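You operate a simulated robot arm through the tools that you are given. There is no shell and no other tool. Be economical: measure what you need, move in short steps, check, and stop when the job is done.

You run a simulated two-armed robot. Do the job below in one go: nothing can be reset, and whatever is moved stays where it is left.

JOB
Put the mould with a handle labelled "grattimo" from the blue frame painted on the long steel bench on the blue frame painted on the low bench and the mould with a handle marked "sorinhwal" on the deck of the steel trolley. Take the test key three on the long steel bench and put it away on the trials bench. Put the white cup on the bench with the grey frame away on the dosing bench. Take the purple pad on the low bench and put it away on the fitting bench. Put the loose key from the low bench on the blue slab. Take the orange block and leave it on the long steel bench. Do these in any order. Set down upright: white cup, purple pad.

Only the result counts: the job must be done as asked and must still hold three seconds after the hand-in. Knocking over, shifting, dropping, spilling or breaking anything else fails it.

ROBOT AND FRAMES
Two 7-joint arms with fingered hands on one trunk, on a base that drives. Base frame: it is fixed to the floor where the robot stands at the start and does not move with it; the origin is under the middle of the robot, x ahead of it, y to its left, z up. Readings come in mm, degrees, newtons and seconds.
The left shoulder is at the start at [20, 123, 1187], the right one opposite. Places, roughly: blue frame painted on the low bench [-1400, -900, 600]; blue slab (6x6x2 cm) [-1800, -1100, 600]; deck of the steel trolley [-2700, -2800, 800]; dosing bench [1500, 3000, 800]; fitting bench [-8700, -1700, 900]; long steel bench [600, 100, 800]; loose key (3x3x2 cm) [-2000, -1100, 600]; orange block (4x4x3 cm) [-1800, -900, 600]; purple pad (4x4x7 cm) [-2300, -800, 600]; trials bench [-4800, -2800, 900]; white cup (8x8x8 cm) [1400, 700, 900]. Payload 2.4 kg a hand.
Tool frame (each hand has its own): the origin (TCP) lies between the finger pads and is the grasp point; the fingertips stand 17 mm ahead of it; z points along the fingers, y is the line along which they close. The gripper opens to 88 mm. The gripper's body begins 47 mm behind the TCP. The gripper is a hand of 3 fingers: y runs from the thumb to the fingers, the wrist lies at [0, 0, -165] in the tool frame.
Orientation is that of the tool frame in the base frame, as a unit quaternion [x, y, z, w]. With the fingers straight down and closing along the base's y, the tool's x points along the base's -x, its y along +y and its z along -z.

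CONTROLS
- The arms move only by the tool arm_command. It takes "left_increments", "right_increments" or both (then of equal length, played together; a hand with none holds still); each is a list of rows, each a list of 6 numbers: the shift along the base's x, y, z in m, then the turn, a rotation vector about the base's x, y, z in degrees. In form: [[dx, dy, dz, wx, wy, wz], ...]. A call has 1 to 20 rows; each row is the pose to reach, as a shift and turn from the pose commanded when the call began. A row lasts 0.2 s, in which the tool goes at most 50 mm and 8.6 degrees; a call with a longer step from one row to the next is refused whole. Where a pose cannot be reached the arm comes as near as it can. A force on the tool above 40 N (or 10 N above the force at the start of the call, whichever is more), or a blocked arm, ends the call early, and 0.2 s more pass. In this call time passes only in rows, and 0.2 s behind the last. It gives the time, the measured TCP pose, the force on the tool (base axes), the opening and the grip force at its end, in the units of the frame above (readings bear some noise), with the torque about the TCP (base axes, N m) and any sound that the robot's microphone picked up.
- Cameras (640 x 400 px; columns grow to the right, rows downward): "scene" is now at [34.1, 6.8, 1612.7]; the picture's right is [0.06, -1.00, 0.00], its down [-0.91, -0.05, -0.41] and it looks along [0.41, 0.02, -0.91] (base axes); focal length 264 px, centre (320, 200). "left" rides on the left gripper at [-52, 4, -66] in its tool frame; the picture's right is [-0.08, -1.00, 0.00], its down [0.78, -0.07, -0.62] and it looks along [0.62, -0.05, 0.78] (tool axes); focal length 243 px, centre (320, 200). "right" rides on the right gripper at [52, 4, -66] in its tool frame; the picture's right is [-0.08, 1.00, 0.00], its down [-0.78, -0.07, -0.62] and it looks along [-0.62, -0.05, 0.78] (tool axes); focal length 243 px, centre (320, 200). There is no depth. A picture from a camera that has moved, and an enlarged one, comes with that camera's place and axes in the base frame and with its lens. The place of the scene camera against the robot may be out by one fixed shift of up to 18 mm in any direction.
- capture(camera): a new picture of that camera. It takes no simulated time.
- slide_trunk(by): slides the trunk up (or, below 0, down) by that many mm; the arms and the scene camera ride with it, the base frame stays. It gives what a move gives, with no picture.
- steer(legs): drives the robot by 1 to 6 legs, each [ahead, left, turn to the left] in mm, mm and degrees, along the robot's own axes; the way and the turn of a leg run together, so that a leg with both is an arc; at most 1500 mm and 180 degrees a leg. The arms and the cameras ride along, it lands a little off, and it stops where it bumps. It gives what a move gives.
- curl_fingers(finger1, finger2, thumb_bend, hand): sets how far each is bent, from 0 (flat) to 1 (curled in); at 0.3 the hand is open as for a grip, at 0.7 the pads meet at the TCP. One left out holds its place. A second passes; each finger stops where it meets its share of the squeeze, and holds until it gets a number again. It is the only way to open and close the hand. It gives what a move gives, with no picture; readings hold the bend of each and the force on the fingers (four entries, about 0 where the hand has none), thumb and palm.
- turn_head(pan, tilt): turns the head with the scene camera to pan (to the left, within 120 degrees either way) and tilt (down, from -29 to 69), counted from straight ahead of the robot. It gives what a move gives.
- zoom(camera, box): a new picture of the part [left, top, right, bottom] of that camera's present view, enlarged. It takes no simulated time.
- job_done(): hands the job in; it is judged then, once.

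Work in short steps. Places have to be worked out from the pictures, the camera data and where the tool is seen: move nearer, look again, correct. Check each grasp and each placing, and mend what went wrong. You have 207 turns and 194 pictures in all, those below and enlarged ones among them. Open the grippers and draw the arms clear of the work before you hand the job in, unless the task says otherwise; then end with one line.

The tools are called after "Request:" as a command line: name --argument value ..., lists and objects as JSON in quotes. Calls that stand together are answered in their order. arm_command: Moves the arms, as the interface text tells. Its arguments: {"type":"object","properties":{"left_increments":{"type":"array"},"right_increments":{"type":"array"}},"required":[]} The other tools are called the same way: slide_trunk (by) slides the trunk up or down; curl_fingers (finger1, finger2, thumb_bend, hand) moves the fingers one by one; steer (legs) drives the base; turn_head (pan, tilt) turns the head that bears the scene camera; capture (camera) takes a picture; zoom (camera, box) takes an enlarged picture of a part of a camera's view; job_done () hands the job in.

At the start:

```text
clock: 0.0
left_position: [247.7, 264.3, 1062.8]
left_orientation: [0.0, 1.0, 0.0, 0.001]
left_ft_force: [-0.6, -0.4, 0.3]
left_wrist_torque: [0.01, -0.02, 0.01]
left_opening: 87.8
left_grasp_force: 0.0
left_shape: jaw
left_bend: [0.3, 0.3, 0.3]
left_finger forces: [0.1, 0.0, 0.1, 0.1, 0.1, 0.0]
right_position: [325.9, 15.3, 1036.1]
right_orientation: [0.001, 1.0, 0.0, 0.0]
right_ft_force: [0.4, 1.1, 0.8]
right_wrist_torque: [0.02, 0.01, 0.04]
right_opening: 87.9
right_grasp_force: 0.1
right_shape: jaw
right_bend: [0.3, 0.3, 0.3]
right_finger forces: [0.0, 0.1, 0.1, 0.0, 0.1, 0.0]
trunk travel left (down, up): [-400.0, 430.0]
robot x, y, heading: [2.9, -5.4, -0.1]
head pan, tilt: [3.2, 66.0]
```

scene: 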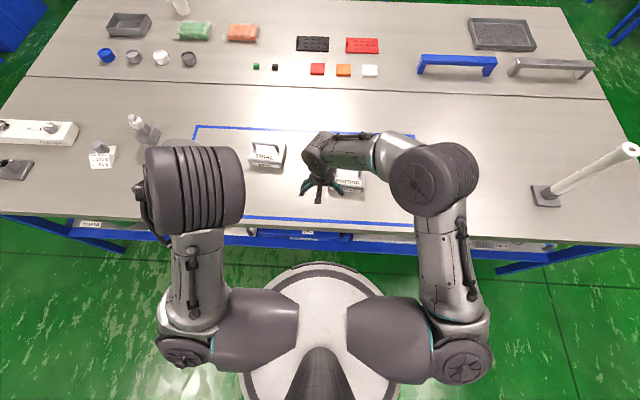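
right: 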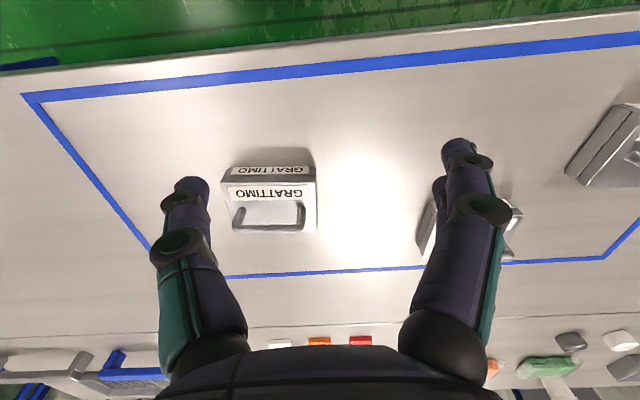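
left: 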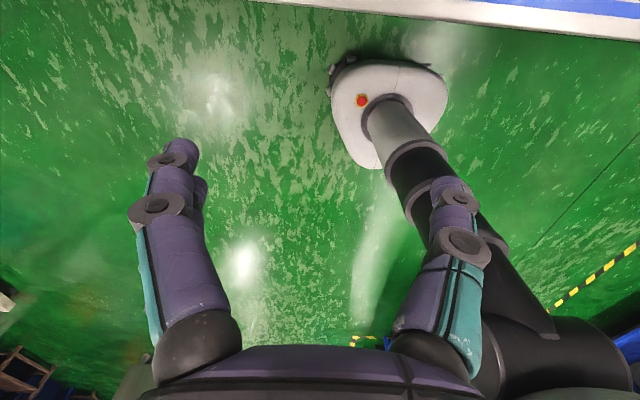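

The bench ahead holds several moulds and small items with labels. I zoom into the scene view to read them.

Request:
zoom --camera "scene" --box '[0, 90, 200, 215]'

Request:
zoom --camera "scene" --box '[230, 110, 430, 235]'

Request:
zoom --camera "scene" --box '[80, 0, 400, 100]'

```text
3.20 times, centred on (100, 152) of scene
camera zoom: at [34.1, 6.8, 1612.7], right [0.06, -1.0, 0.0], down [-0.91, -0.05, -0.41], along [0.41, 0.02, -0.91], focal length 845 px, centre (1024, 352)
```

zoom: 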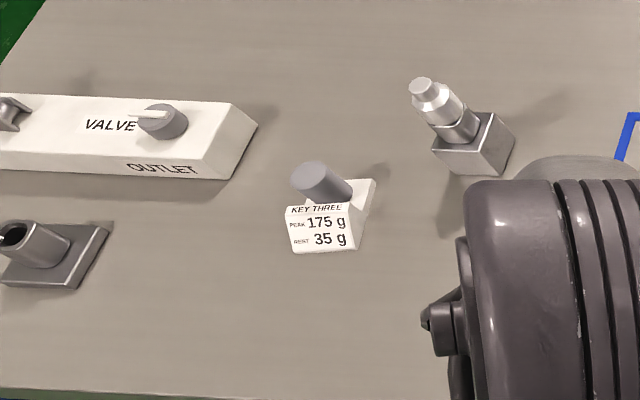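

```text
3.20 times, centred on (330, 172) of scene
camera zoom: at [34.1, 6.8, 1612.7], right [0.06, -1.0, 0.0], down [-0.91, -0.05, -0.41], along [0.41, 0.02, -0.91], focal length 845 px, centre (288, 288)
```

zoom: 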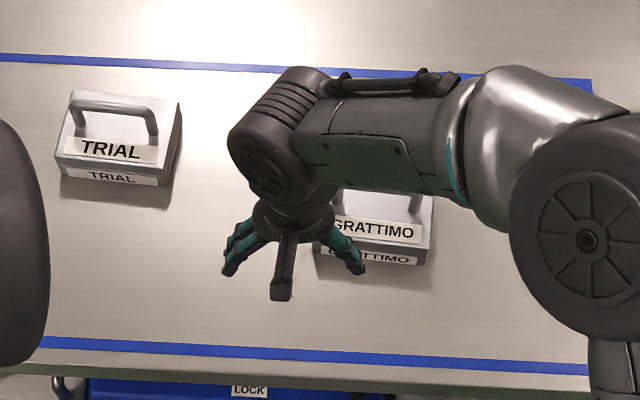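

```text
2.00 times, centred on (240, 50) of scene
camera zoom: at [34.1, 6.8, 1612.7], right [0.06, -1.0, 0.0], down [-0.91, -0.05, -0.41], along [0.41, 0.02, -0.91], focal length 528 px, centre (480, 500)
```

zoom: 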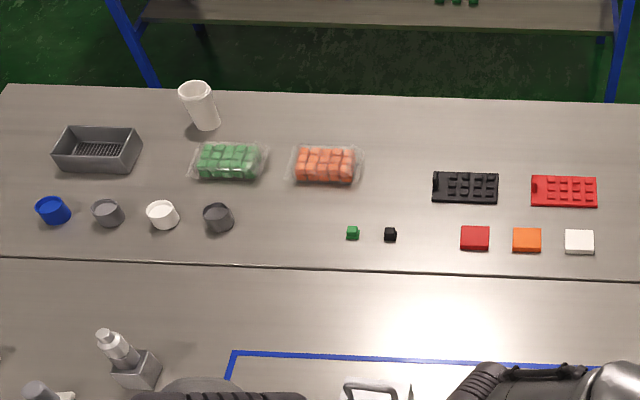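

The labels TRIAL, GRATTIMO and KEY THREE can be read, but SORINHWAL isn't visible yet. I look around with the head.

Request:
turn_head --pan 0 --tilt 25

Request:
capture --camera "scene"

Request:
turn_head --pan 90 --tilt 25

Request:
capture --camera "scene"

Request:
turn_head --pan -90 --tilt 25

Request:
capture --camera "scene"

```text
clock: 1.1
left_position: [246.0, 265.5, 1062.8]
left_orientation: [-0.001, 1.0, 0.0, 0.0]
left_ft_force: [0.1, 0.4, -0.3]
left_wrist_torque: [0.02, 0.02, 0.0]
left_opening: 87.9
left_grasp_force: 0.0
left_shape: jaw
left_bend: [0.3, 0.3, 0.3]
left_finger forces: [0.1, 0.1, 0.0, 0.1, 0.1, 0.0]
right_position: [325.3, 15.6, 1036.9]
right_orientation: [0.001, 1.0, 0.0, 0.0]
right_ft_force: [-0.1, 0.0, 0.2]
right_wrist_torque: [0.02, -0.01, -0.04]
right_opening: 88.0
right_grasp_force: 0.0
right_shape: jaw
right_bend: [0.3, 0.3, 0.3]
right_finger forces: [0.0, 0.1, 0.0, 0.0, 0.0, 0.0]
trunk travel left (down, up): [-400.0, 430.0]
robot x, y, heading: [-4.8, -1.9, 0.2]
head pan, tilt: [0.0, 25.0]
```

```text
187 pictures are left
camera scene: at [66.9, 3.4, 1669.3], right [0.0, -1.0, 0.0], down [-0.42, 0.0, -0.91], along [0.91, 0.0, -0.42], focal length 264 px, centre (320, 200)
```

scene: 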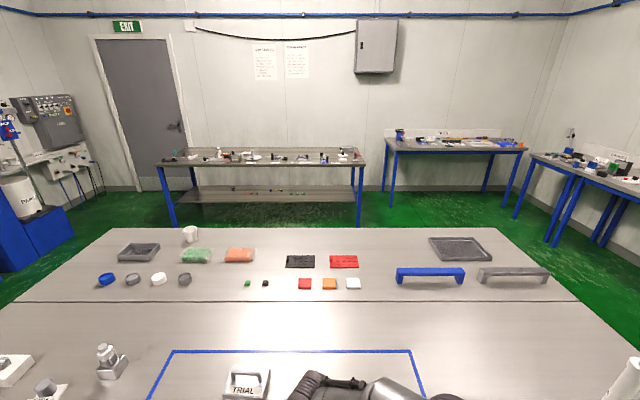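

```text
clock: 2.7
left_position: [247.0, 263.9, 1063.0]
left_orientation: [0.0, 1.0, 0.0, 0.0]
left_ft_force: [0.2, 0.2, 0.3]
left_wrist_torque: [0.0, 0.0, -0.03]
left_opening: 87.9
left_grasp_force: 0.0
left_shape: jaw
left_bend: [0.3, 0.3, 0.3]
left_finger forces: [0.0, 0.0, 0.1, 0.0, 0.0, 0.1]
right_position: [324.6, 15.6, 1036.3]
right_orientation: [0.001, 1.0, 0.0, 0.0]
right_ft_force: [0.4, 0.1, 0.4]
right_wrist_torque: [0.01, 0.01, -0.02]
right_opening: 88.0
right_grasp_force: 0.1
right_shape: jaw
right_bend: [0.3, 0.3, 0.3]
right_finger forces: [0.1, 0.1, 0.0, 0.1, 0.1, 0.0]
trunk travel left (down, up): [-400.0, 430.0]
robot x, y, heading: [2.0, -2.7, -0.3]
head pan, tilt: [90.0, 25.0]
```

```text
186 pictures are left
camera scene: at [-25.2, 95.5, 1669.4], right [1.0, 0.0, 0.0], down [0.0, -0.42, -0.91], along [0.0, 0.91, -0.42], focal length 264 px, centre (320, 200)
```

scene: 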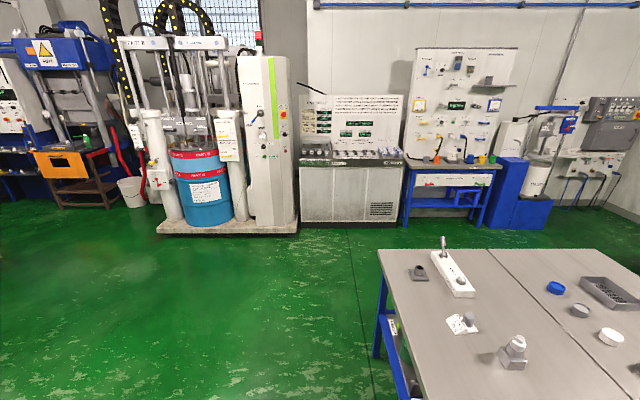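

```text
clock: 5.4
left_position: [247.9, 264.4, 1063.6]
left_orientation: [0.001, 1.0, 0.0, 0.0]
left_ft_force: [0.2, 0.3, 1.0]
left_wrist_torque: [0.01, 0.0, -0.02]
left_opening: 88.2
left_grasp_force: 0.1
left_shape: jaw
left_bend: [0.3, 0.3, 0.3]
left_finger forces: [0.0, 0.0, 0.0, 0.0, 0.0, 0.0]
right_position: [324.2, 15.0, 1035.7]
right_orientation: [0.001, 1.0, 0.0, 0.0]
right_ft_force: [-0.8, -0.1, 0.5]
right_wrist_torque: [0.01, 0.01, -0.02]
right_opening: 87.8
right_grasp_force: 0.0
right_shape: jaw
right_bend: [0.3, 0.3, 0.3]
right_finger forces: [0.0, 0.0, 0.0, 0.0, 0.1, 0.0]
trunk travel left (down, up): [-400.0, 430.0]
robot x, y, heading: [-1.2, -1.7, 0.2]
head pan, tilt: [-90.0, 25.0]
```

```text
185 pictures are left
camera scene: at [-25.3, -88.7, 1669.4], right [-1.0, 0.0, 0.0], down [0.0, 0.42, -0.91], along [0.0, -0.91, -0.42], focal length 264 px, centre (320, 200)
```

scene: 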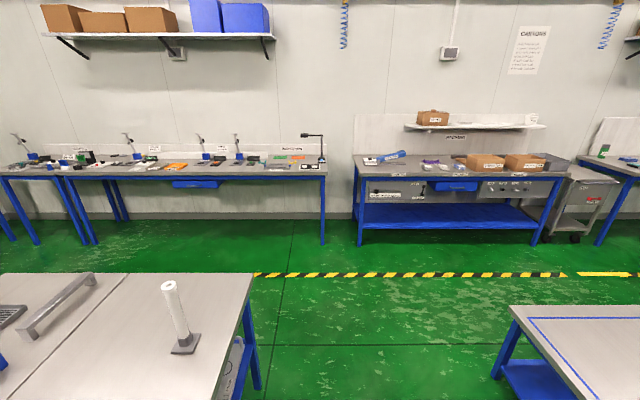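

The white cup sits at the far side of the long bench at about [1376, 754], and the dosing bench shows to the left. Next I look behind the robot.

Request:
turn_head --pan -120 --tilt 30

Request:
capture --camera "scene"

Request:
turn_head --pan 120 --tilt 30

Request:
capture --camera "scene"

```text
clock: 6.4
left_position: [247.0, 263.7, 1063.3]
left_orientation: [0.0, 1.0, 0.001, -0.001]
left_ft_force: [-0.1, 0.2, -0.5]
left_wrist_torque: [-0.04, -0.01, 0.0]
left_opening: 87.9
left_grasp_force: 0.1
left_shape: jaw
left_bend: [0.3, 0.3, 0.3]
left_finger forces: [0.0, 0.1, 0.1, 0.0, 0.0, 0.1]
right_position: [324.7, 15.0, 1035.7]
right_orientation: [0.001, 1.0, 0.001, 0.001]
right_ft_force: [-1.0, 0.2, -0.5]
right_wrist_torque: [-0.03, 0.04, -0.03]
right_opening: 88.1
right_grasp_force: 0.0
right_shape: jaw
right_bend: [0.3, 0.3, 0.3]
right_finger forces: [0.1, 0.0, 0.0, 0.1, 0.0, 0.1]
trunk travel left (down, up): [-400.0, 430.0]
robot x, y, heading: [-1.4, -0.7, -0.2]
head pan, tilt: [-120.0, 30.0]
```

```text
184 pictures are left
camera scene: at [-70.4, -75.0, 1661.4], right [-0.87, 0.5, 0.0], down [0.25, 0.43, -0.87], along [-0.43, -0.75, -0.5], focal length 264 px, centre (320, 200)
```

scene: 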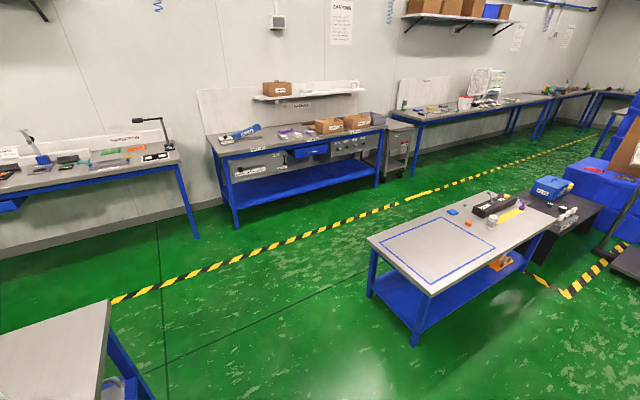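

```text
clock: 9.8
left_position: [247.2, 265.0, 1063.3]
left_orientation: [0.0, 1.0, 0.0, 0.0]
left_ft_force: [0.8, 0.1, 0.8]
left_wrist_torque: [-0.01, 0.03, 0.02]
left_opening: 88.1
left_grasp_force: 0.1
left_shape: jaw
left_bend: [0.3, 0.3, 0.3]
left_finger forces: [0.0, 0.1, 0.0, 0.0, 0.0, 0.1]
right_position: [324.9, 15.1, 1036.4]
right_orientation: [0.001, 1.0, 0.0, -0.001]
right_ft_force: [-0.3, -0.7, -0.4]
right_wrist_torque: [-0.03, 0.02, 0.02]
right_opening: 87.8
right_grasp_force: 0.1
right_shape: jaw
right_bend: [0.3, 0.3, 0.3]
right_finger forces: [0.0, 0.0, 0.0, 0.0, 0.0, 0.0]
trunk travel left (down, up): [-400.0, 430.0]
robot x, y, heading: [-0.3, 3.4, -0.1]
head pan, tilt: [120.0, 30.0]
```

```text
183 pictures are left
camera scene: at [-70.5, 81.7, 1661.4], right [0.87, 0.5, 0.0], down [0.25, -0.43, -0.87], along [-0.43, 0.75, -0.5], focal length 264 px, centre (320, 200)
```

scene: 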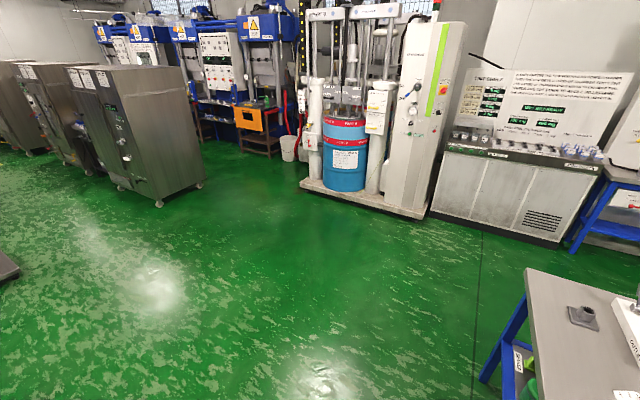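

A grey object at the right edge of the right camera's view is hidden from the scene camera by the left arm. I zoom on it.

Request:
zoom --camera "right" --box '[440, 80, 640, 280]'

Request:
turn_head --pan -120 --tilt 30

Request:
zoom --camera "scene" --box '[360, 160, 610, 310]'

Request:
zoom --camera "scene" --box '[180, 60, 430, 210]'

```text
2.00 times, centred on (540, 180) of right
camera zoom: at [272.1, 20.0, 1103.0], right [0.09, 1.0, 0.0], down [0.78, -0.07, 0.62], along [0.62, -0.05, -0.78], focal length 485 px, centre (-120, 240)
```

zoom: 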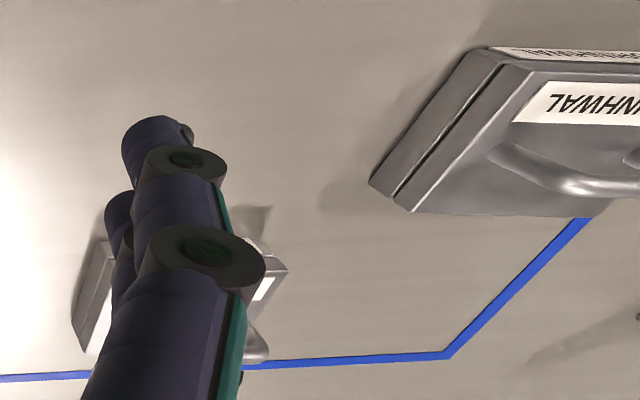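

```text
clock: 13.2
left_position: [247.4, 263.5, 1063.7]
left_orientation: [0.0, 1.0, 0.0, 0.0]
left_ft_force: [0.0, 0.3, 0.1]
left_wrist_torque: [-0.02, -0.01, -0.01]
left_opening: 87.9
left_grasp_force: 0.2
left_shape: jaw
left_bend: [0.3, 0.3, 0.3]
left_finger forces: [0.0, 0.1, 0.0, 0.1, 0.0, 0.0]
right_position: [325.9, 14.5, 1034.9]
right_orientation: [0.001, 1.0, 0.0, 0.0]
right_ft_force: [-1.0, 0.4, -0.9]
right_wrist_torque: [0.0, 0.0, 0.01]
right_opening: 87.8
right_grasp_force: 0.0
right_shape: jaw
right_bend: [0.3, 0.3, 0.3]
right_finger forces: [0.0, 0.1, 0.1, 0.0, 0.0, 0.1]
trunk travel left (down, up): [-400.0, 430.0]
robot x, y, heading: [0.3, -2.0, -0.1]
head pan, tilt: [-120.0, 30.0]
```

```text
2.56 times, centred on (485, 235) of scene
camera zoom: at [-70.5, -75.0, 1661.4], right [-0.87, 0.5, 0.0], down [0.25, 0.43, -0.87], along [-0.43, -0.75, -0.5], focal length 676 px, centre (-102, 110)
```

zoom: 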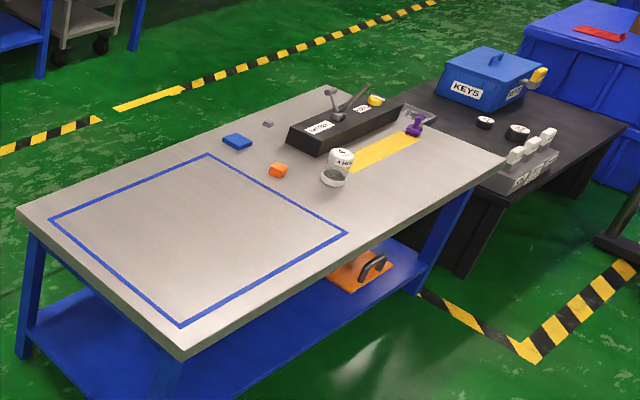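

```text
2.56 times, centred on (305, 135) of scene
camera zoom: at [-70.5, -75.0, 1661.4], right [-0.87, 0.5, 0.0], down [0.25, 0.43, -0.87], along [-0.43, -0.75, -0.5], focal length 676 px, centre (358, 366)
```

zoom: 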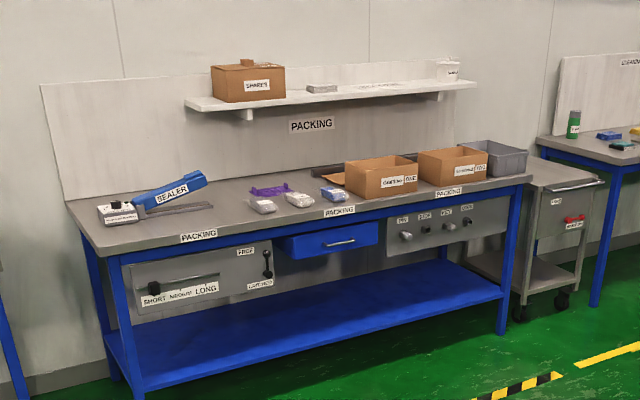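

The SORINHWAL mould is on the long bench, just left of the blue frame. I move the left arm outward to see it properly and aim the head at the bench.

Request:
arm_command --left_increments '[[0, 0.05, 0, 0, 0, 0], [0, 0.1, 0, 0, 0, 0], [0, 0.15, 0, 0, 0, 0], [0, 0.2, 0, 0, 0, 0]]' --right_increments '[[0, -0.05, 0, 0, 0, 0], [0, -0.1, 0, 0, 0, 0], [0, -0.15, 0, 0, 0, 0], [0, -0.2, 0, 0, 0, 0]]'

Request:
turn_head --pan 10 --tilt 60

Request:
capture --camera "scene"

Request:
capture --camera "right"

```text
clock: 14.2
left_position: [248.2, 463.2, 1063.9]
left_orientation: [0.0, 1.0, 0.0, 0.0]
left_ft_force: [0.0, 0.3, 0.6]
left_wrist_torque: [-0.03, -0.01, -0.03]
left_opening: 87.9
left_grasp_force: 0.1
left_shape: jaw
left_bend: [0.3, 0.3, 0.3]
left_finger forces: [0.0, 0.0, 0.0, 0.0, 0.0, 0.0]
right_position: [329.7, -186.3, 1038.0]
right_orientation: [-0.001, 1.0, 0.0, 0.0]
right_ft_force: [-0.7, 0.4, 0.8]
right_wrist_torque: [0.01, 0.02, -0.01]
right_opening: 87.6
right_grasp_force: 0.1
right_shape: jaw
right_bend: [0.3, 0.3, 0.3]
right_finger forces: [0.0, 0.0, 0.1, 0.0, 0.0, 0.1]
trunk travel left (down, up): [-400.0, 430.0]
robot x, y, heading: [0.3, -1.2, -0.2]
head pan, tilt: [-120.0, 30.0]
```

```text
clock: 16.3
left_position: [248.0, 462.2, 1064.1]
left_orientation: [0.0, 1.0, -0.001, 0.0]
left_ft_force: [1.0, 0.0, -0.1]
left_wrist_torque: [-0.02, -0.01, 0.01]
left_opening: 87.7
left_grasp_force: 0.1
left_shape: jaw
left_bend: [0.3, 0.3, 0.3]
left_finger forces: [0.0, 0.0, 0.0, 0.1, 0.0, 0.1]
right_position: [330.7, -184.8, 1038.9]
right_orientation: [0.001, 1.0, 0.0, 0.001]
right_ft_force: [0.2, 0.1, -0.1]
right_wrist_torque: [-0.05, -0.01, 0.01]
right_opening: 87.8
right_grasp_force: 0.0
right_shape: jaw
right_bend: [0.3, 0.3, 0.3]
right_finger forces: [0.0, 0.0, 0.1, 0.0, 0.1, 0.0]
trunk travel left (down, up): [-400.0, 430.0]
robot x, y, heading: [1.1, -2.2, 0.0]
head pan, tilt: [10.0, 60.0]
```

```text
179 pictures are left
camera scene: at [40.3, 14.9, 1619.3], right [0.17, -0.98, 0.0], down [-0.85, -0.15, -0.5], along [0.49, 0.09, -0.87], focal length 264 px, centre (320, 200)
```

scene: 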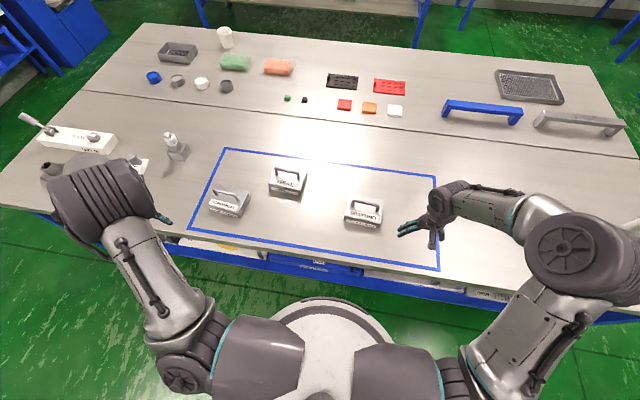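

```text
178 pictures are left
camera right: at [277.2, -181.4, 1105.7], right [0.09, 1.0, 0.0], down [0.78, -0.07, 0.62], along [0.62, -0.05, -0.78], focal length 243 px, centre (320, 200)
```

right: 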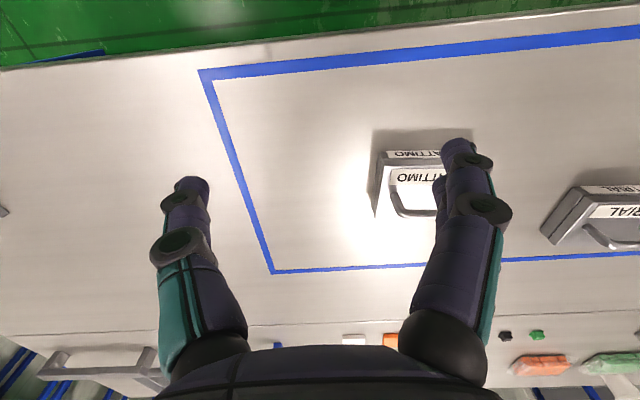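

Request:
zoom --camera "scene" --box '[180, 140, 400, 260]'

```text
2.91 times, centred on (290, 200) of scene
camera zoom: at [40.3, 14.9, 1619.3], right [0.17, -0.98, 0.0], down [-0.85, -0.15, -0.5], along [0.49, 0.09, -0.87], focal length 769 px, centre (407, 200)
```

zoom: 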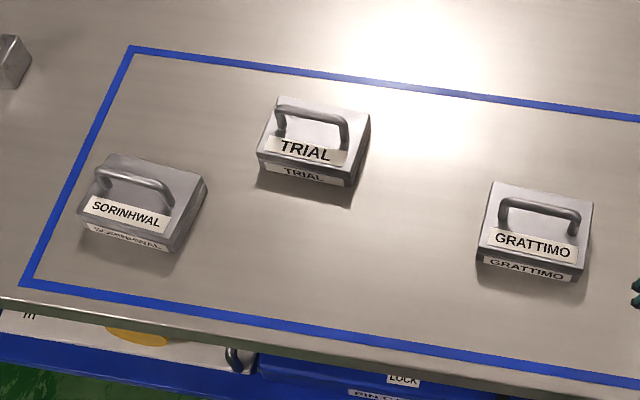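

All three moulds are inside the frame. The bench top comes out near z≈820, and the Grattimo handle bar at about [490, -62, 882], running along y. I lower the trunk 100 mm, edge forward 70 mm, then turn the right hand 90°.

Request:
slide_trunk --by -100

Request:
steer --legs '[[70, 0, 0]]'

Request:
arm_command --right_increments '[[0, 0, 0.01, 0, 0, -8], [0, 0, 0.02, 0, 0, -16], [0, 0, 0.03, 0, 0, -24], [0, 0, 0.03, 0, 0, -32], [0, 0, 0.03, 0, 0, -40], [0, 0, 0.03, 0, 0, -48], [0, 0, 0.03, 0, 0, -56], [0, 0, 0.03, 0, 0, -64], [0, 0, 0.03, 0, 0, -72], [0, 0, 0.03, 0, 0, -80], [0, 0, 0.03, 0, 0, -85], [0, 0, 0.03, 0, 0, -90]]'

Request:
capture --camera "right"

Request:
capture --camera "scene"

```text
clock: 17.6
left_position: [248.1, 462.7, 963.9]
left_orientation: [0.0, 1.0, -0.001, 0.0]
left_ft_force: [-0.2, 0.1, 0.3]
left_wrist_torque: [0.01, -0.01, 0.02]
left_opening: 88.0
left_grasp_force: 0.0
left_shape: jaw
left_bend: [0.3, 0.3, 0.3]
left_finger forces: [0.0, 0.0, 0.0, 0.1, 0.0, 0.1]
right_position: [329.8, -185.5, 938.9]
right_orientation: [0.001, 1.0, 0.001, 0.0]
right_ft_force: [-0.1, 0.1, -0.2]
right_wrist_torque: [0.01, -0.04, -0.02]
right_opening: 87.9
right_grasp_force: 0.1
right_shape: jaw
right_bend: [0.3, 0.3, 0.3]
right_finger forces: [0.0, 0.1, 0.0, 0.1, 0.1, 0.0]
trunk travel left (down, up): [-300.0, 530.0]
robot x, y, heading: [1.2, -0.9, -0.2]
head pan, tilt: [10.0, 60.0]
```

```text
clock: 18.6
left_position: [322.4, 462.9, 964.0]
left_orientation: [0.0, 1.0, -0.001, 0.0]
left_ft_force: [-0.5, -0.3, 0.8]
left_wrist_torque: [-0.01, 0.04, -0.02]
left_opening: 88.0
left_grasp_force: 0.1
left_shape: jaw
left_bend: [0.3, 0.3, 0.3]
left_finger forces: [0.1, 0.0, 0.0, 0.1, 0.0, 0.0]
right_position: [403.8, -186.3, 939.0]
right_orientation: [0.0, 1.0, 0.0, 0.0]
right_ft_force: [0.7, -0.5, 0.2]
right_wrist_torque: [0.01, 0.0, -0.01]
right_opening: 87.9
right_grasp_force: 0.1
right_shape: jaw
right_bend: [0.3, 0.3, 0.3]
right_finger forces: [0.1, 0.0, 0.0, 0.0, 0.0, 0.1]
trunk travel left (down, up): [-300.0, 530.0]
robot x, y, heading: [74.8, -0.8, -0.0]
head pan, tilt: [10.0, 60.0]
```

```text
clock: 21.2
left_position: [321.2, 462.9, 963.3]
left_orientation: [-0.001, 1.0, 0.0, 0.0]
left_ft_force: [-1.0, 1.0, 0.0]
left_wrist_torque: [0.02, -0.02, -0.01]
left_opening: 88.0
left_grasp_force: 0.0
left_shape: jaw
left_bend: [0.3, 0.3, 0.3]
left_finger forces: [0.0, 0.0, 0.1, 0.0, 0.0, 0.0]
right_position: [402.5, -184.3, 969.3]
right_orientation: [0.707, 0.707, 0.0, -0.001]
right_ft_force: [-0.4, -0.3, 0.1]
right_wrist_torque: [0.03, -0.03, 0.03]
right_opening: 88.1
right_grasp_force: 0.1
right_shape: jaw
right_bend: [0.3, 0.3, 0.3]
right_finger forces: [0.0, 0.1, 0.0, 0.1, 0.0, 0.0]
trunk travel left (down, up): [-300.0, 530.0]
robot x, y, heading: [69.7, 1.1, 0.1]
head pan, tilt: [10.0, 60.0]
```

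```text
176 pictures are left
camera right: at [406.4, -133.9, 1036.3], right [1.0, -0.09, 0.0], down [-0.07, -0.78, 0.62], along [-0.05, -0.62, -0.78], focal length 243 px, centre (320, 200)
```

right: 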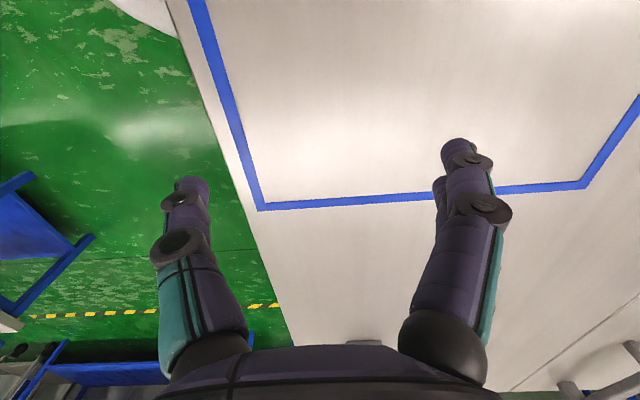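

```text
175 pictures are left
camera scene: at [113.2, 15.1, 1519.3], right [0.17, -0.98, 0.0], down [-0.85, -0.15, -0.5], along [0.49, 0.09, -0.87], focal length 264 px, centre (320, 200)
```

scene: 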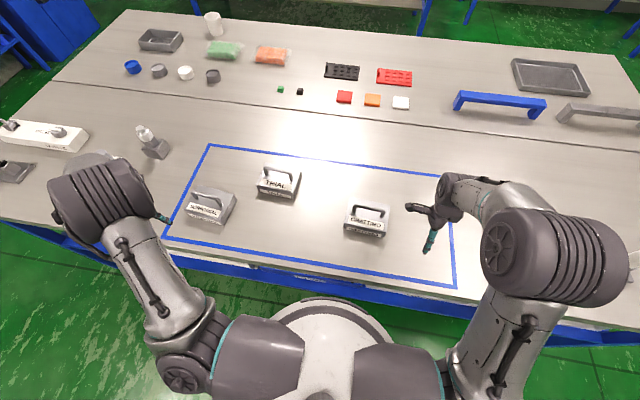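

The wrist rotation works, and the camera is now on the +y side looking toward −y. I move the right hand to about y=+20, so the Grattimo handle comes into its view.

Request:
arm_command --right_increments '[[0.02, 0.04, 0, 0, 0, 0], [0.04, 0.08, 0, 0, 0, 0], [0.06, 0.12, 0, 0, 0, 0], [0.08, 0.16, 0, 0, 0, 0], [0.088, 0.2, 0, 0, 0, 0]]'

Request:
capture --camera "right"

Request:
zoom --camera "scene" --box '[240, 140, 480, 280]'

```text
clock: 22.4
left_position: [322.4, 463.3, 963.8]
left_orientation: [0.0, 1.0, 0.0, 0.0]
left_ft_force: [0.6, 0.6, 0.3]
left_wrist_torque: [0.0, -0.02, 0.0]
left_opening: 87.9
left_grasp_force: 0.0
left_shape: jaw
left_bend: [0.3, 0.3, 0.3]
left_finger forces: [0.1, 0.0, 0.0, 0.0, 0.0, 0.0]
right_position: [491.4, 15.8, 971.6]
right_orientation: [0.708, 0.706, -0.002, 0.0]
right_ft_force: [-0.1, 0.0, 0.1]
right_wrist_torque: [-0.03, 0.04, -0.01]
right_opening: 87.7
right_grasp_force: 0.1
right_shape: jaw
right_bend: [0.3, 0.3, 0.3]
right_finger forces: [0.1, 0.1, 0.1, 0.0, 0.0, 0.0]
trunk travel left (down, up): [-300.0, 530.0]
robot x, y, heading: [70.8, 0.1, -0.0]
head pan, tilt: [10.0, 60.0]
```

```text
174 pictures are left
camera right: at [496.3, 67.9, 1039.2], right [1.0, -0.09, 0.0], down [-0.07, -0.78, 0.62], along [-0.06, -0.62, -0.78], focal length 243 px, centre (320, 200)
```

right: 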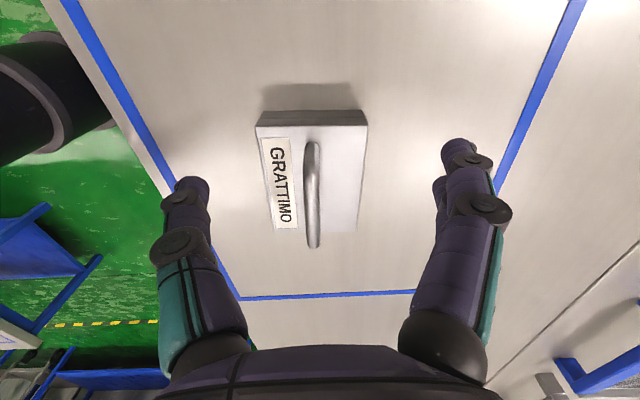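

```text
2.67 times, centred on (360, 210) of scene
camera zoom: at [113.5, 15.3, 1519.3], right [0.17, -0.98, 0.0], down [-0.85, -0.15, -0.5], along [0.49, 0.09, -0.87], focal length 704 px, centre (213, 173)
```

zoom: 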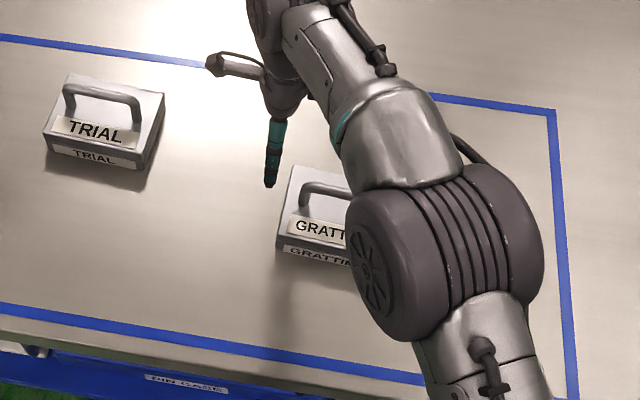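

The TCP projects at the image centre. The bar lies near x≈480 and is centred around y≈-58. I move above it, come down to z≈930 and look again.

Request:
arm_command --right_increments '[[-0.003, -0.03, 0, 0, 0, 0], [-0.006, -0.06, 0, 0, 0, 0], [-0.01, -0.074, -0.02, 0, 0, 0], [-0.01, -0.074, -0.04, 0, 0, 0]]'

Request:
capture --camera "right"

```text
clock: 23.4
left_position: [321.1, 462.4, 964.2]
left_orientation: [0.0, 1.0, 0.0, 0.0]
left_ft_force: [-1.3, -0.2, 0.1]
left_wrist_torque: [0.01, -0.01, 0.0]
left_opening: 88.1
left_grasp_force: 0.1
left_shape: jaw
left_bend: [0.3, 0.3, 0.3]
left_finger forces: [0.0, 0.0, 0.0, 0.1, 0.0, 0.0]
right_position: [481.9, -60.4, 928.6]
right_orientation: [0.708, 0.706, 0.0, 0.001]
right_ft_force: [-0.2, -0.1, 0.2]
right_wrist_torque: [0.02, -0.01, 0.01]
right_opening: 88.0
right_grasp_force: 0.0
right_shape: jaw
right_bend: [0.3, 0.3, 0.3]
right_finger forces: [0.1, 0.1, 0.0, 0.0, 0.0, 0.0]
trunk travel left (down, up): [-300.0, 530.0]
robot x, y, heading: [74.2, -2.9, -0.3]
head pan, tilt: [10.0, 60.0]
```

```text
172 pictures are left
camera right: at [485.3, -8.2, 995.7], right [1.0, -0.09, 0.0], down [-0.07, -0.78, 0.62], along [-0.05, -0.62, -0.78], focal length 243 px, centre (320, 200)
```

right: 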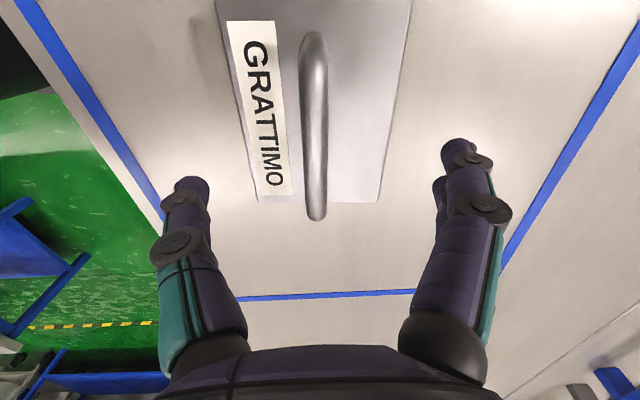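

The bar is at about x=479, centred at y≈-65 and z≈875. I go down to straddle it.

Request:
arm_command --right_increments '[[-0.002, -0.005, -0.02, 0, 0, 0], [-0.002, -0.005, -0.035, 0, 0, 0], [-0.002, -0.005, -0.045, 0, 0, 0], [-0.002, -0.005, -0.052, 0, 0, 0]]'

Request:
capture --camera "right"

Request:
capture --camera "left"

```text
clock: 24.4
left_position: [321.4, 463.8, 963.2]
left_orientation: [-0.001, 1.0, -0.001, 0.0]
left_ft_force: [0.4, -0.1, -0.2]
left_wrist_torque: [0.02, 0.0, -0.02]
left_opening: 87.7
left_grasp_force: 0.0
left_shape: jaw
left_bend: [0.3, 0.3, 0.3]
left_finger forces: [0.0, 0.0, 0.1, 0.0, 0.0, 0.0]
right_position: [480.2, -64.9, 877.8]
right_orientation: [0.707, 0.707, 0.0, 0.0]
right_ft_force: [-0.4, -0.3, 0.0]
right_wrist_torque: [0.0, -0.01, 0.0]
right_opening: 88.2
right_grasp_force: 0.0
right_shape: jaw
right_bend: [0.3, 0.3, 0.3]
right_finger forces: [0.0, 0.0, 0.0, 0.0, 0.0, 0.0]
trunk travel left (down, up): [-300.0, 530.0]
robot x, y, heading: [71.9, 0.1, 0.3]
head pan, tilt: [10.0, 60.0]
```

```text
171 pictures are left
camera right: at [483.2, -13.3, 943.8], right [1.0, -0.09, 0.0], down [-0.07, -0.78, 0.62], along [-0.05, -0.62, -0.78], focal length 243 px, centre (320, 200)
```

right: 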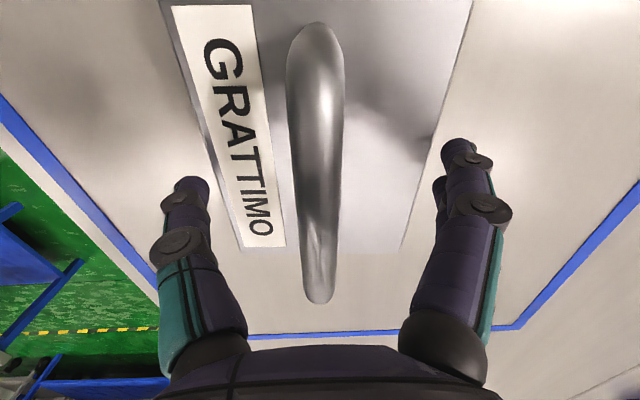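

```text
170 pictures are left
camera left: at [373.0, 466.9, 1030.6], right [0.08, -1.0, 0.0], down [-0.78, -0.07, 0.62], along [-0.62, -0.05, -0.78], focal length 243 px, centre (320, 200)
```

left: 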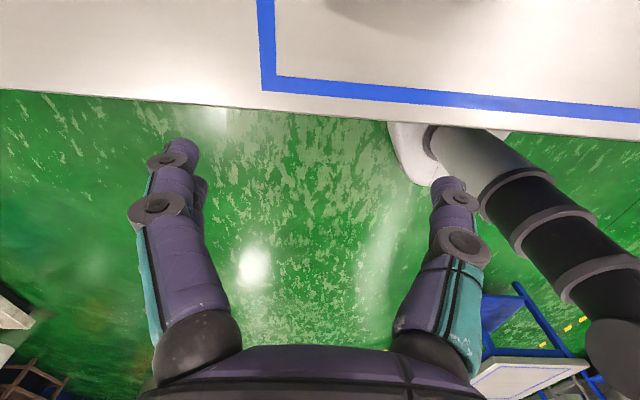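

The fingers straddle the bar and it runs through the TCP. I close the hand.

Request:
curl_fingers --hand "right" --finger1 0.75 --finger2 0.75 --thumb_bend 0.75

Request:
capture --camera "right"

```text
clock: 25.4
left_position: [320.7, 462.3, 964.6]
left_orientation: [0.0, 1.0, 0.0, -0.001]
left_ft_force: [-0.7, -0.2, 0.7]
left_wrist_torque: [0.01, 0.01, 0.0]
left_opening: 87.7
left_grasp_force: 0.1
left_shape: jaw
left_bend: [0.3, 0.3, 0.3]
left_finger forces: [0.0, 0.0, 0.1, 0.0, 0.0, 0.1]
right_position: [480.6, -64.4, 877.6]
right_orientation: [0.708, 0.706, 0.0, 0.0]
right_ft_force: [0.6, -0.6, 0.2]
right_wrist_torque: [-0.01, 0.0, 0.01]
right_opening: 0.0
right_grasp_force: 0.1
right_shape: fingers
right_bend: [0.74, 0.74, 0.73]
right_finger forces: [0.0, 0.1, 0.0, 0.1, 0.1, 0.0]
trunk travel left (down, up): [-300.0, 530.0]
robot x, y, heading: [73.2, -0.1, 0.2]
head pan, tilt: [10.0, 60.0]
```

```text
169 pictures are left
camera right: at [483.2, -13.2, 944.1], right [1.0, -0.09, 0.0], down [-0.07, -0.78, 0.62], along [-0.05, -0.62, -0.78], focal length 243 px, centre (320, 200)
```

right: 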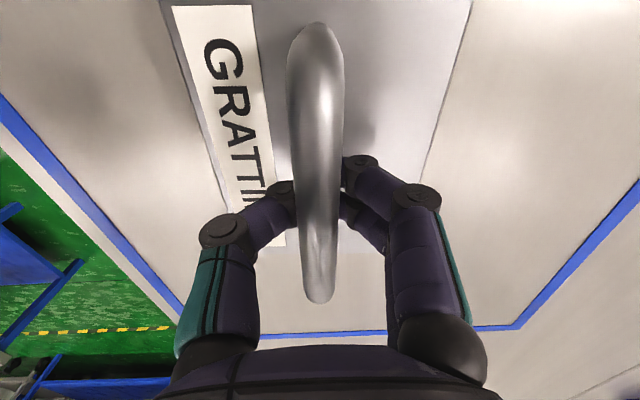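

The fingers met beneath the bar, so it sits higher, at around z≈897. I reopen, raise 18 mm and close again.

Request:
curl_fingers --hand "right" --finger1 0.3 --finger2 0.3 --thumb_bend 0.3

Request:
arm_command --right_increments '[[-0.001, 0.003, 0.01, 0, 0, 0], [-0.001, 0.003, 0.018, 0, 0, 0]]'

Request:
curl_fingers --hand "right" --finger1 0.75 --finger2 0.75 --thumb_bend 0.75

Request:
capture --camera "right"

```text
clock: 26.4
left_position: [320.5, 462.0, 964.8]
left_orientation: [0.0, 1.0, -0.001, 0.0]
left_ft_force: [-0.3, 0.1, 0.0]
left_wrist_torque: [-0.01, 0.02, -0.01]
left_opening: 88.0
left_grasp_force: 0.1
left_shape: jaw
left_bend: [0.3, 0.3, 0.3]
left_finger forces: [0.0, 0.1, 0.0, 0.0, 0.0, 0.0]
right_position: [479.5, -65.3, 877.8]
right_orientation: [0.708, 0.706, 0.0, -0.001]
right_ft_force: [-0.2, -1.2, 0.1]
right_wrist_torque: [-0.01, -0.02, 0.0]
right_opening: 84.1
right_grasp_force: 0.1
right_shape: fingers
right_bend: [0.3, 0.3, 0.3]
right_finger forces: [0.1, 0.0, 0.0, 0.0, 0.0, 0.0]
trunk travel left (down, up): [-300.0, 530.0]
robot x, y, heading: [72.5, 4.1, -0.0]
head pan, tilt: [10.0, 60.0]
```

```text
clock: 27.0
left_position: [322.8, 463.0, 964.8]
left_orientation: [-0.001, 1.0, 0.001, 0.0]
left_ft_force: [-0.3, -0.2, 0.3]
left_wrist_torque: [0.0, -0.01, 0.0]
left_opening: 87.9
left_grasp_force: 0.0
left_shape: jaw
left_bend: [0.3, 0.3, 0.3]
left_finger forces: [0.0, 0.0, 0.0, 0.0, 0.1, 0.0]
right_position: [479.0, -62.8, 894.6]
right_orientation: [0.708, 0.706, 0.0, -0.001]
right_ft_force: [-0.4, -0.2, -0.3]
right_wrist_torque: [0.03, -0.02, 0.04]
right_opening: 84.3
right_grasp_force: 0.1
right_shape: fingers
right_bend: [0.3, 0.3, 0.3]
right_finger forces: [0.1, 0.1, 0.0, 0.0, 0.1, 0.1]
trunk travel left (down, up): [-300.0, 530.0]
robot x, y, heading: [75.9, -1.0, 0.0]
head pan, tilt: [10.0, 60.0]
```

```text
clock: 28.0
left_position: [321.4, 461.6, 964.3]
left_orientation: [0.0, 1.0, 0.0, -0.001]
left_ft_force: [-0.1, -0.5, 0.3]
left_wrist_torque: [0.01, 0.03, 0.01]
left_opening: 87.9
left_grasp_force: 0.1
left_shape: jaw
left_bend: [0.3, 0.3, 0.3]
left_finger forces: [0.0, 0.0, 0.0, 0.0, 0.1, 0.0]
right_position: [479.2, -61.5, 894.6]
right_orientation: [0.708, 0.706, 0.0, 0.0]
right_ft_force: [0.7, 0.8, 0.5]
right_wrist_torque: [0.02, 0.02, 0.0]
right_opening: 0.3
right_grasp_force: 5.6
right_shape: fingers
right_bend: [0.72, 0.72, 0.71]
right_finger forces: [3.8, 3.2, 0.1, 0.0, 4.4, 0.0]
trunk travel left (down, up): [-300.0, 530.0]
robot x, y, heading: [72.8, -0.7, 0.1]
head pan, tilt: [10.0, 60.0]
```

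```text
168 pictures are left
camera right: at [482.3, -9.9, 961.2], right [1.0, -0.09, 0.0], down [-0.07, -0.78, 0.62], along [-0.05, -0.62, -0.78], focal length 243 px, centre (320, 200)
```

right: 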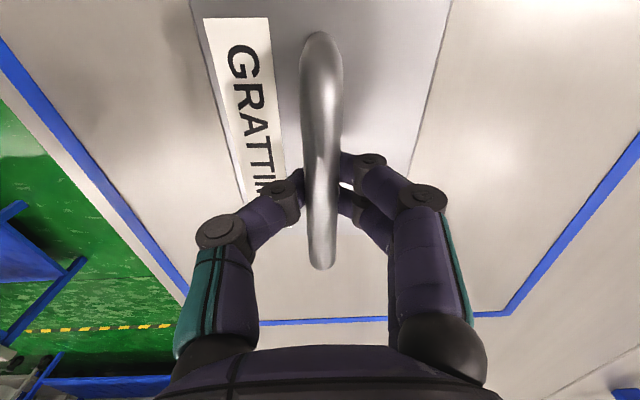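

There's some contact, but the bar still sits above the pad line. I reopen, raise another 11 mm and close.

Request:
curl_fingers --hand "right" --finger1 0.3 --finger2 0.3 --thumb_bend 0.3

Request:
arm_command --right_increments '[[0, 0, 0.006, 0, 0, 0], [0, 0, 0.011, 0, 0, 0]]'

Request:
curl_fingers --hand "right" --finger1 0.75 --finger2 0.75 --thumb_bend 0.75

Request:
capture --camera "right"

```text
clock: 29.0
left_position: [319.7, 462.2, 963.3]
left_orientation: [0.0, 1.0, 0.0, 0.0]
left_ft_force: [0.6, -0.2, -0.2]
left_wrist_torque: [-0.02, -0.01, 0.0]
left_opening: 87.8
left_grasp_force: 0.1
left_shape: jaw
left_bend: [0.3, 0.3, 0.3]
left_finger forces: [0.0, 0.0, 0.1, 0.0, 0.0, 0.1]
right_position: [478.2, -60.4, 894.4]
right_orientation: [0.708, 0.706, 0.001, -0.001]
right_ft_force: [0.5, -0.1, -0.3]
right_wrist_torque: [-0.03, 0.02, 0.03]
right_opening: 84.2
right_grasp_force: 0.1
right_shape: fingers
right_bend: [0.3, 0.3, 0.3]
right_finger forces: [0.1, 0.1, 0.0, 0.0, 0.0, 0.1]
trunk travel left (down, up): [-300.0, 530.0]
robot x, y, heading: [74.8, 0.3, 0.0]
head pan, tilt: [10.0, 60.0]
```

```text
clock: 29.6
left_position: [320.5, 462.6, 964.3]
left_orientation: [0.0, 1.0, 0.0, 0.0]
left_ft_force: [0.4, -0.4, -0.2]
left_wrist_torque: [0.01, -0.03, 0.0]
left_opening: 88.2
left_grasp_force: 0.1
left_shape: jaw
left_bend: [0.3, 0.3, 0.3]
left_finger forces: [0.1, 0.0, 0.0, 0.1, 0.0, 0.1]
right_position: [479.1, -61.4, 905.3]
right_orientation: [0.707, 0.707, 0.0, 0.0]
right_ft_force: [-0.1, -0.9, -0.1]
right_wrist_torque: [0.02, 0.01, -0.01]
right_opening: 84.0
right_grasp_force: 0.0
right_shape: fingers
right_bend: [0.3, 0.3, 0.3]
right_finger forces: [0.0, 0.1, 0.0, 0.0, 0.1, 0.1]
trunk travel left (down, up): [-300.0, 530.0]
robot x, y, heading: [74.3, 0.2, 0.1]
head pan, tilt: [10.0, 60.0]
```

```text
clock: 30.6
left_position: [321.5, 461.5, 964.0]
left_orientation: [0.0, 1.0, 0.0, 0.0]
left_ft_force: [0.3, -0.1, 0.3]
left_wrist_torque: [-0.01, -0.04, 0.04]
left_opening: 87.9
left_grasp_force: 0.0
left_shape: jaw
left_bend: [0.3, 0.3, 0.3]
left_finger forces: [0.1, 0.1, 0.0, 0.1, 0.0, 0.0]
right_position: [478.9, -61.8, 903.9]
right_orientation: [0.708, 0.706, 0.001, 0.001]
right_ft_force: [1.2, -0.4, 0.5]
right_wrist_torque: [0.03, 0.01, -0.02]
right_opening: 6.1
right_grasp_force: 6.5
right_shape: fingers
right_bend: [0.71, 0.71, 0.68]
right_finger forces: [3.9, 3.7, 0.0, 0.1, 5.9, 0.0]
trunk travel left (down, up): [-300.0, 530.0]
robot x, y, heading: [74.4, 0.7, -0.1]
head pan, tilt: [10.0, 60.0]
```

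```text
167 pictures are left
camera right: at [482.7, -9.6, 971.9], right [1.0, -0.09, 0.0], down [-0.07, -0.78, 0.62], along [-0.05, -0.62, -0.78], focal length 243 px, centre (320, 200)
```

right: 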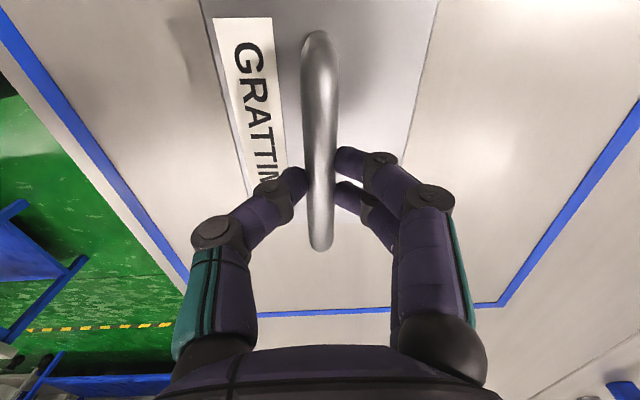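

The bar is gripped, but the hand is about 10 mm off centre and slightly low. I re-grip centred: +9 mm in y, +4 mm up.

Request:
curl_fingers --hand "right" --finger1 0.3 --finger2 0.3 --thumb_bend 0.3

Request:
arm_command --right_increments '[[0.001, 0.005, 0.002, 0, 0, 0], [0.001, 0.009, 0.004, 0, 0, 0]]'

Request:
curl_fingers --hand "right" --finger1 0.9 --finger2 0.9 --thumb_bend 0.9

Request:
capture --camera "right"

```text
clock: 31.6
left_position: [320.6, 462.4, 964.9]
left_orientation: [0.0, 1.0, 0.0, 0.0]
left_ft_force: [-0.5, 0.0, -0.3]
left_wrist_torque: [-0.01, 0.02, -0.01]
left_opening: 87.7
left_grasp_force: 0.1
left_shape: jaw
left_bend: [0.3, 0.3, 0.3]
left_finger forces: [0.0, 0.0, 0.0, 0.0, 0.0, 0.0]
right_position: [479.2, -61.3, 904.9]
right_orientation: [0.708, 0.706, -0.001, 0.0]
right_ft_force: [0.2, 0.2, -0.3]
right_wrist_torque: [-0.01, -0.02, 0.0]
right_opening: 84.2
right_grasp_force: 0.0
right_shape: fingers
right_bend: [0.3, 0.3, 0.3]
right_finger forces: [0.1, 0.1, 0.0, 0.1, 0.0, 0.0]
trunk travel left (down, up): [-300.0, 530.0]
robot x, y, heading: [71.9, 1.3, 0.1]
head pan, tilt: [10.0, 60.0]
```

```text
clock: 32.2
left_position: [321.7, 462.6, 964.4]
left_orientation: [0.0, 1.0, 0.0, 0.0]
left_ft_force: [-0.3, -0.5, -0.2]
left_wrist_torque: [0.01, 0.0, 0.0]
left_opening: 87.8
left_grasp_force: 0.1
left_shape: jaw
left_bend: [0.3, 0.3, 0.3]
left_finger forces: [0.0, 0.0, 0.0, 0.1, 0.0, 0.0]
right_position: [480.3, -53.2, 910.4]
right_orientation: [0.708, 0.707, 0.0, -0.001]
right_ft_force: [0.5, -0.5, -0.5]
right_wrist_torque: [0.01, 0.0, 0.01]
right_opening: 83.9
right_grasp_force: 0.0
right_shape: fingers
right_bend: [0.3, 0.3, 0.3]
right_finger forces: [0.0, 0.0, 0.1, 0.0, 0.0, 0.0]
trunk travel left (down, up): [-300.0, 530.0]
robot x, y, heading: [74.0, 3.6, 0.2]
head pan, tilt: [10.0, 60.0]
```

```text
clock: 33.2
left_position: [320.1, 463.3, 964.9]
left_orientation: [0.0, 1.0, 0.0, 0.0]
left_ft_force: [-0.6, -0.1, 0.4]
left_wrist_torque: [0.0, -0.02, 0.0]
left_opening: 88.0
left_grasp_force: 0.0
left_shape: jaw
left_bend: [0.3, 0.3, 0.3]
left_finger forces: [0.0, 0.0, 0.1, 0.0, 0.0, 0.0]
right_position: [480.1, -52.6, 909.7]
right_orientation: [0.708, 0.707, 0.0, 0.0]
right_ft_force: [-0.1, -0.1, 0.4]
right_wrist_torque: [0.0, -0.03, 0.0]
right_opening: 0.4
right_grasp_force: 0.1
right_shape: fingers
right_bend: [0.88, 0.88, 0.84]
right_finger forces: [0.1, 0.0, 0.1, 0.0, 0.0, 0.0]
trunk travel left (down, up): [-300.0, 530.0]
robot x, y, heading: [70.8, -1.7, 0.2]
head pan, tilt: [10.0, 60.0]
```

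```text
166 pictures are left
camera right: at [483.8, -1.2, 976.8], right [1.0, -0.09, 0.0], down [-0.07, -0.78, 0.62], along [-0.05, -0.62, -0.78], focal length 243 px, centre (320, 200)
```

right: 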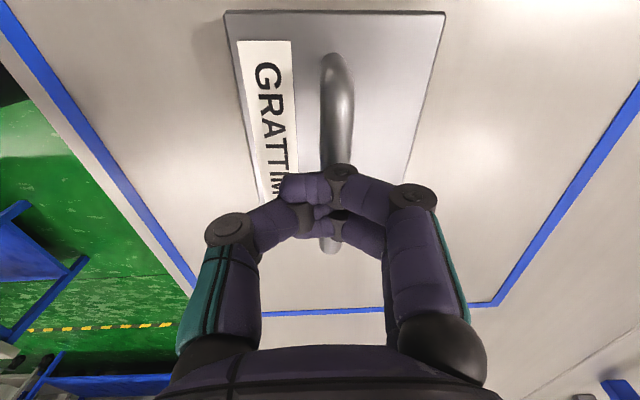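

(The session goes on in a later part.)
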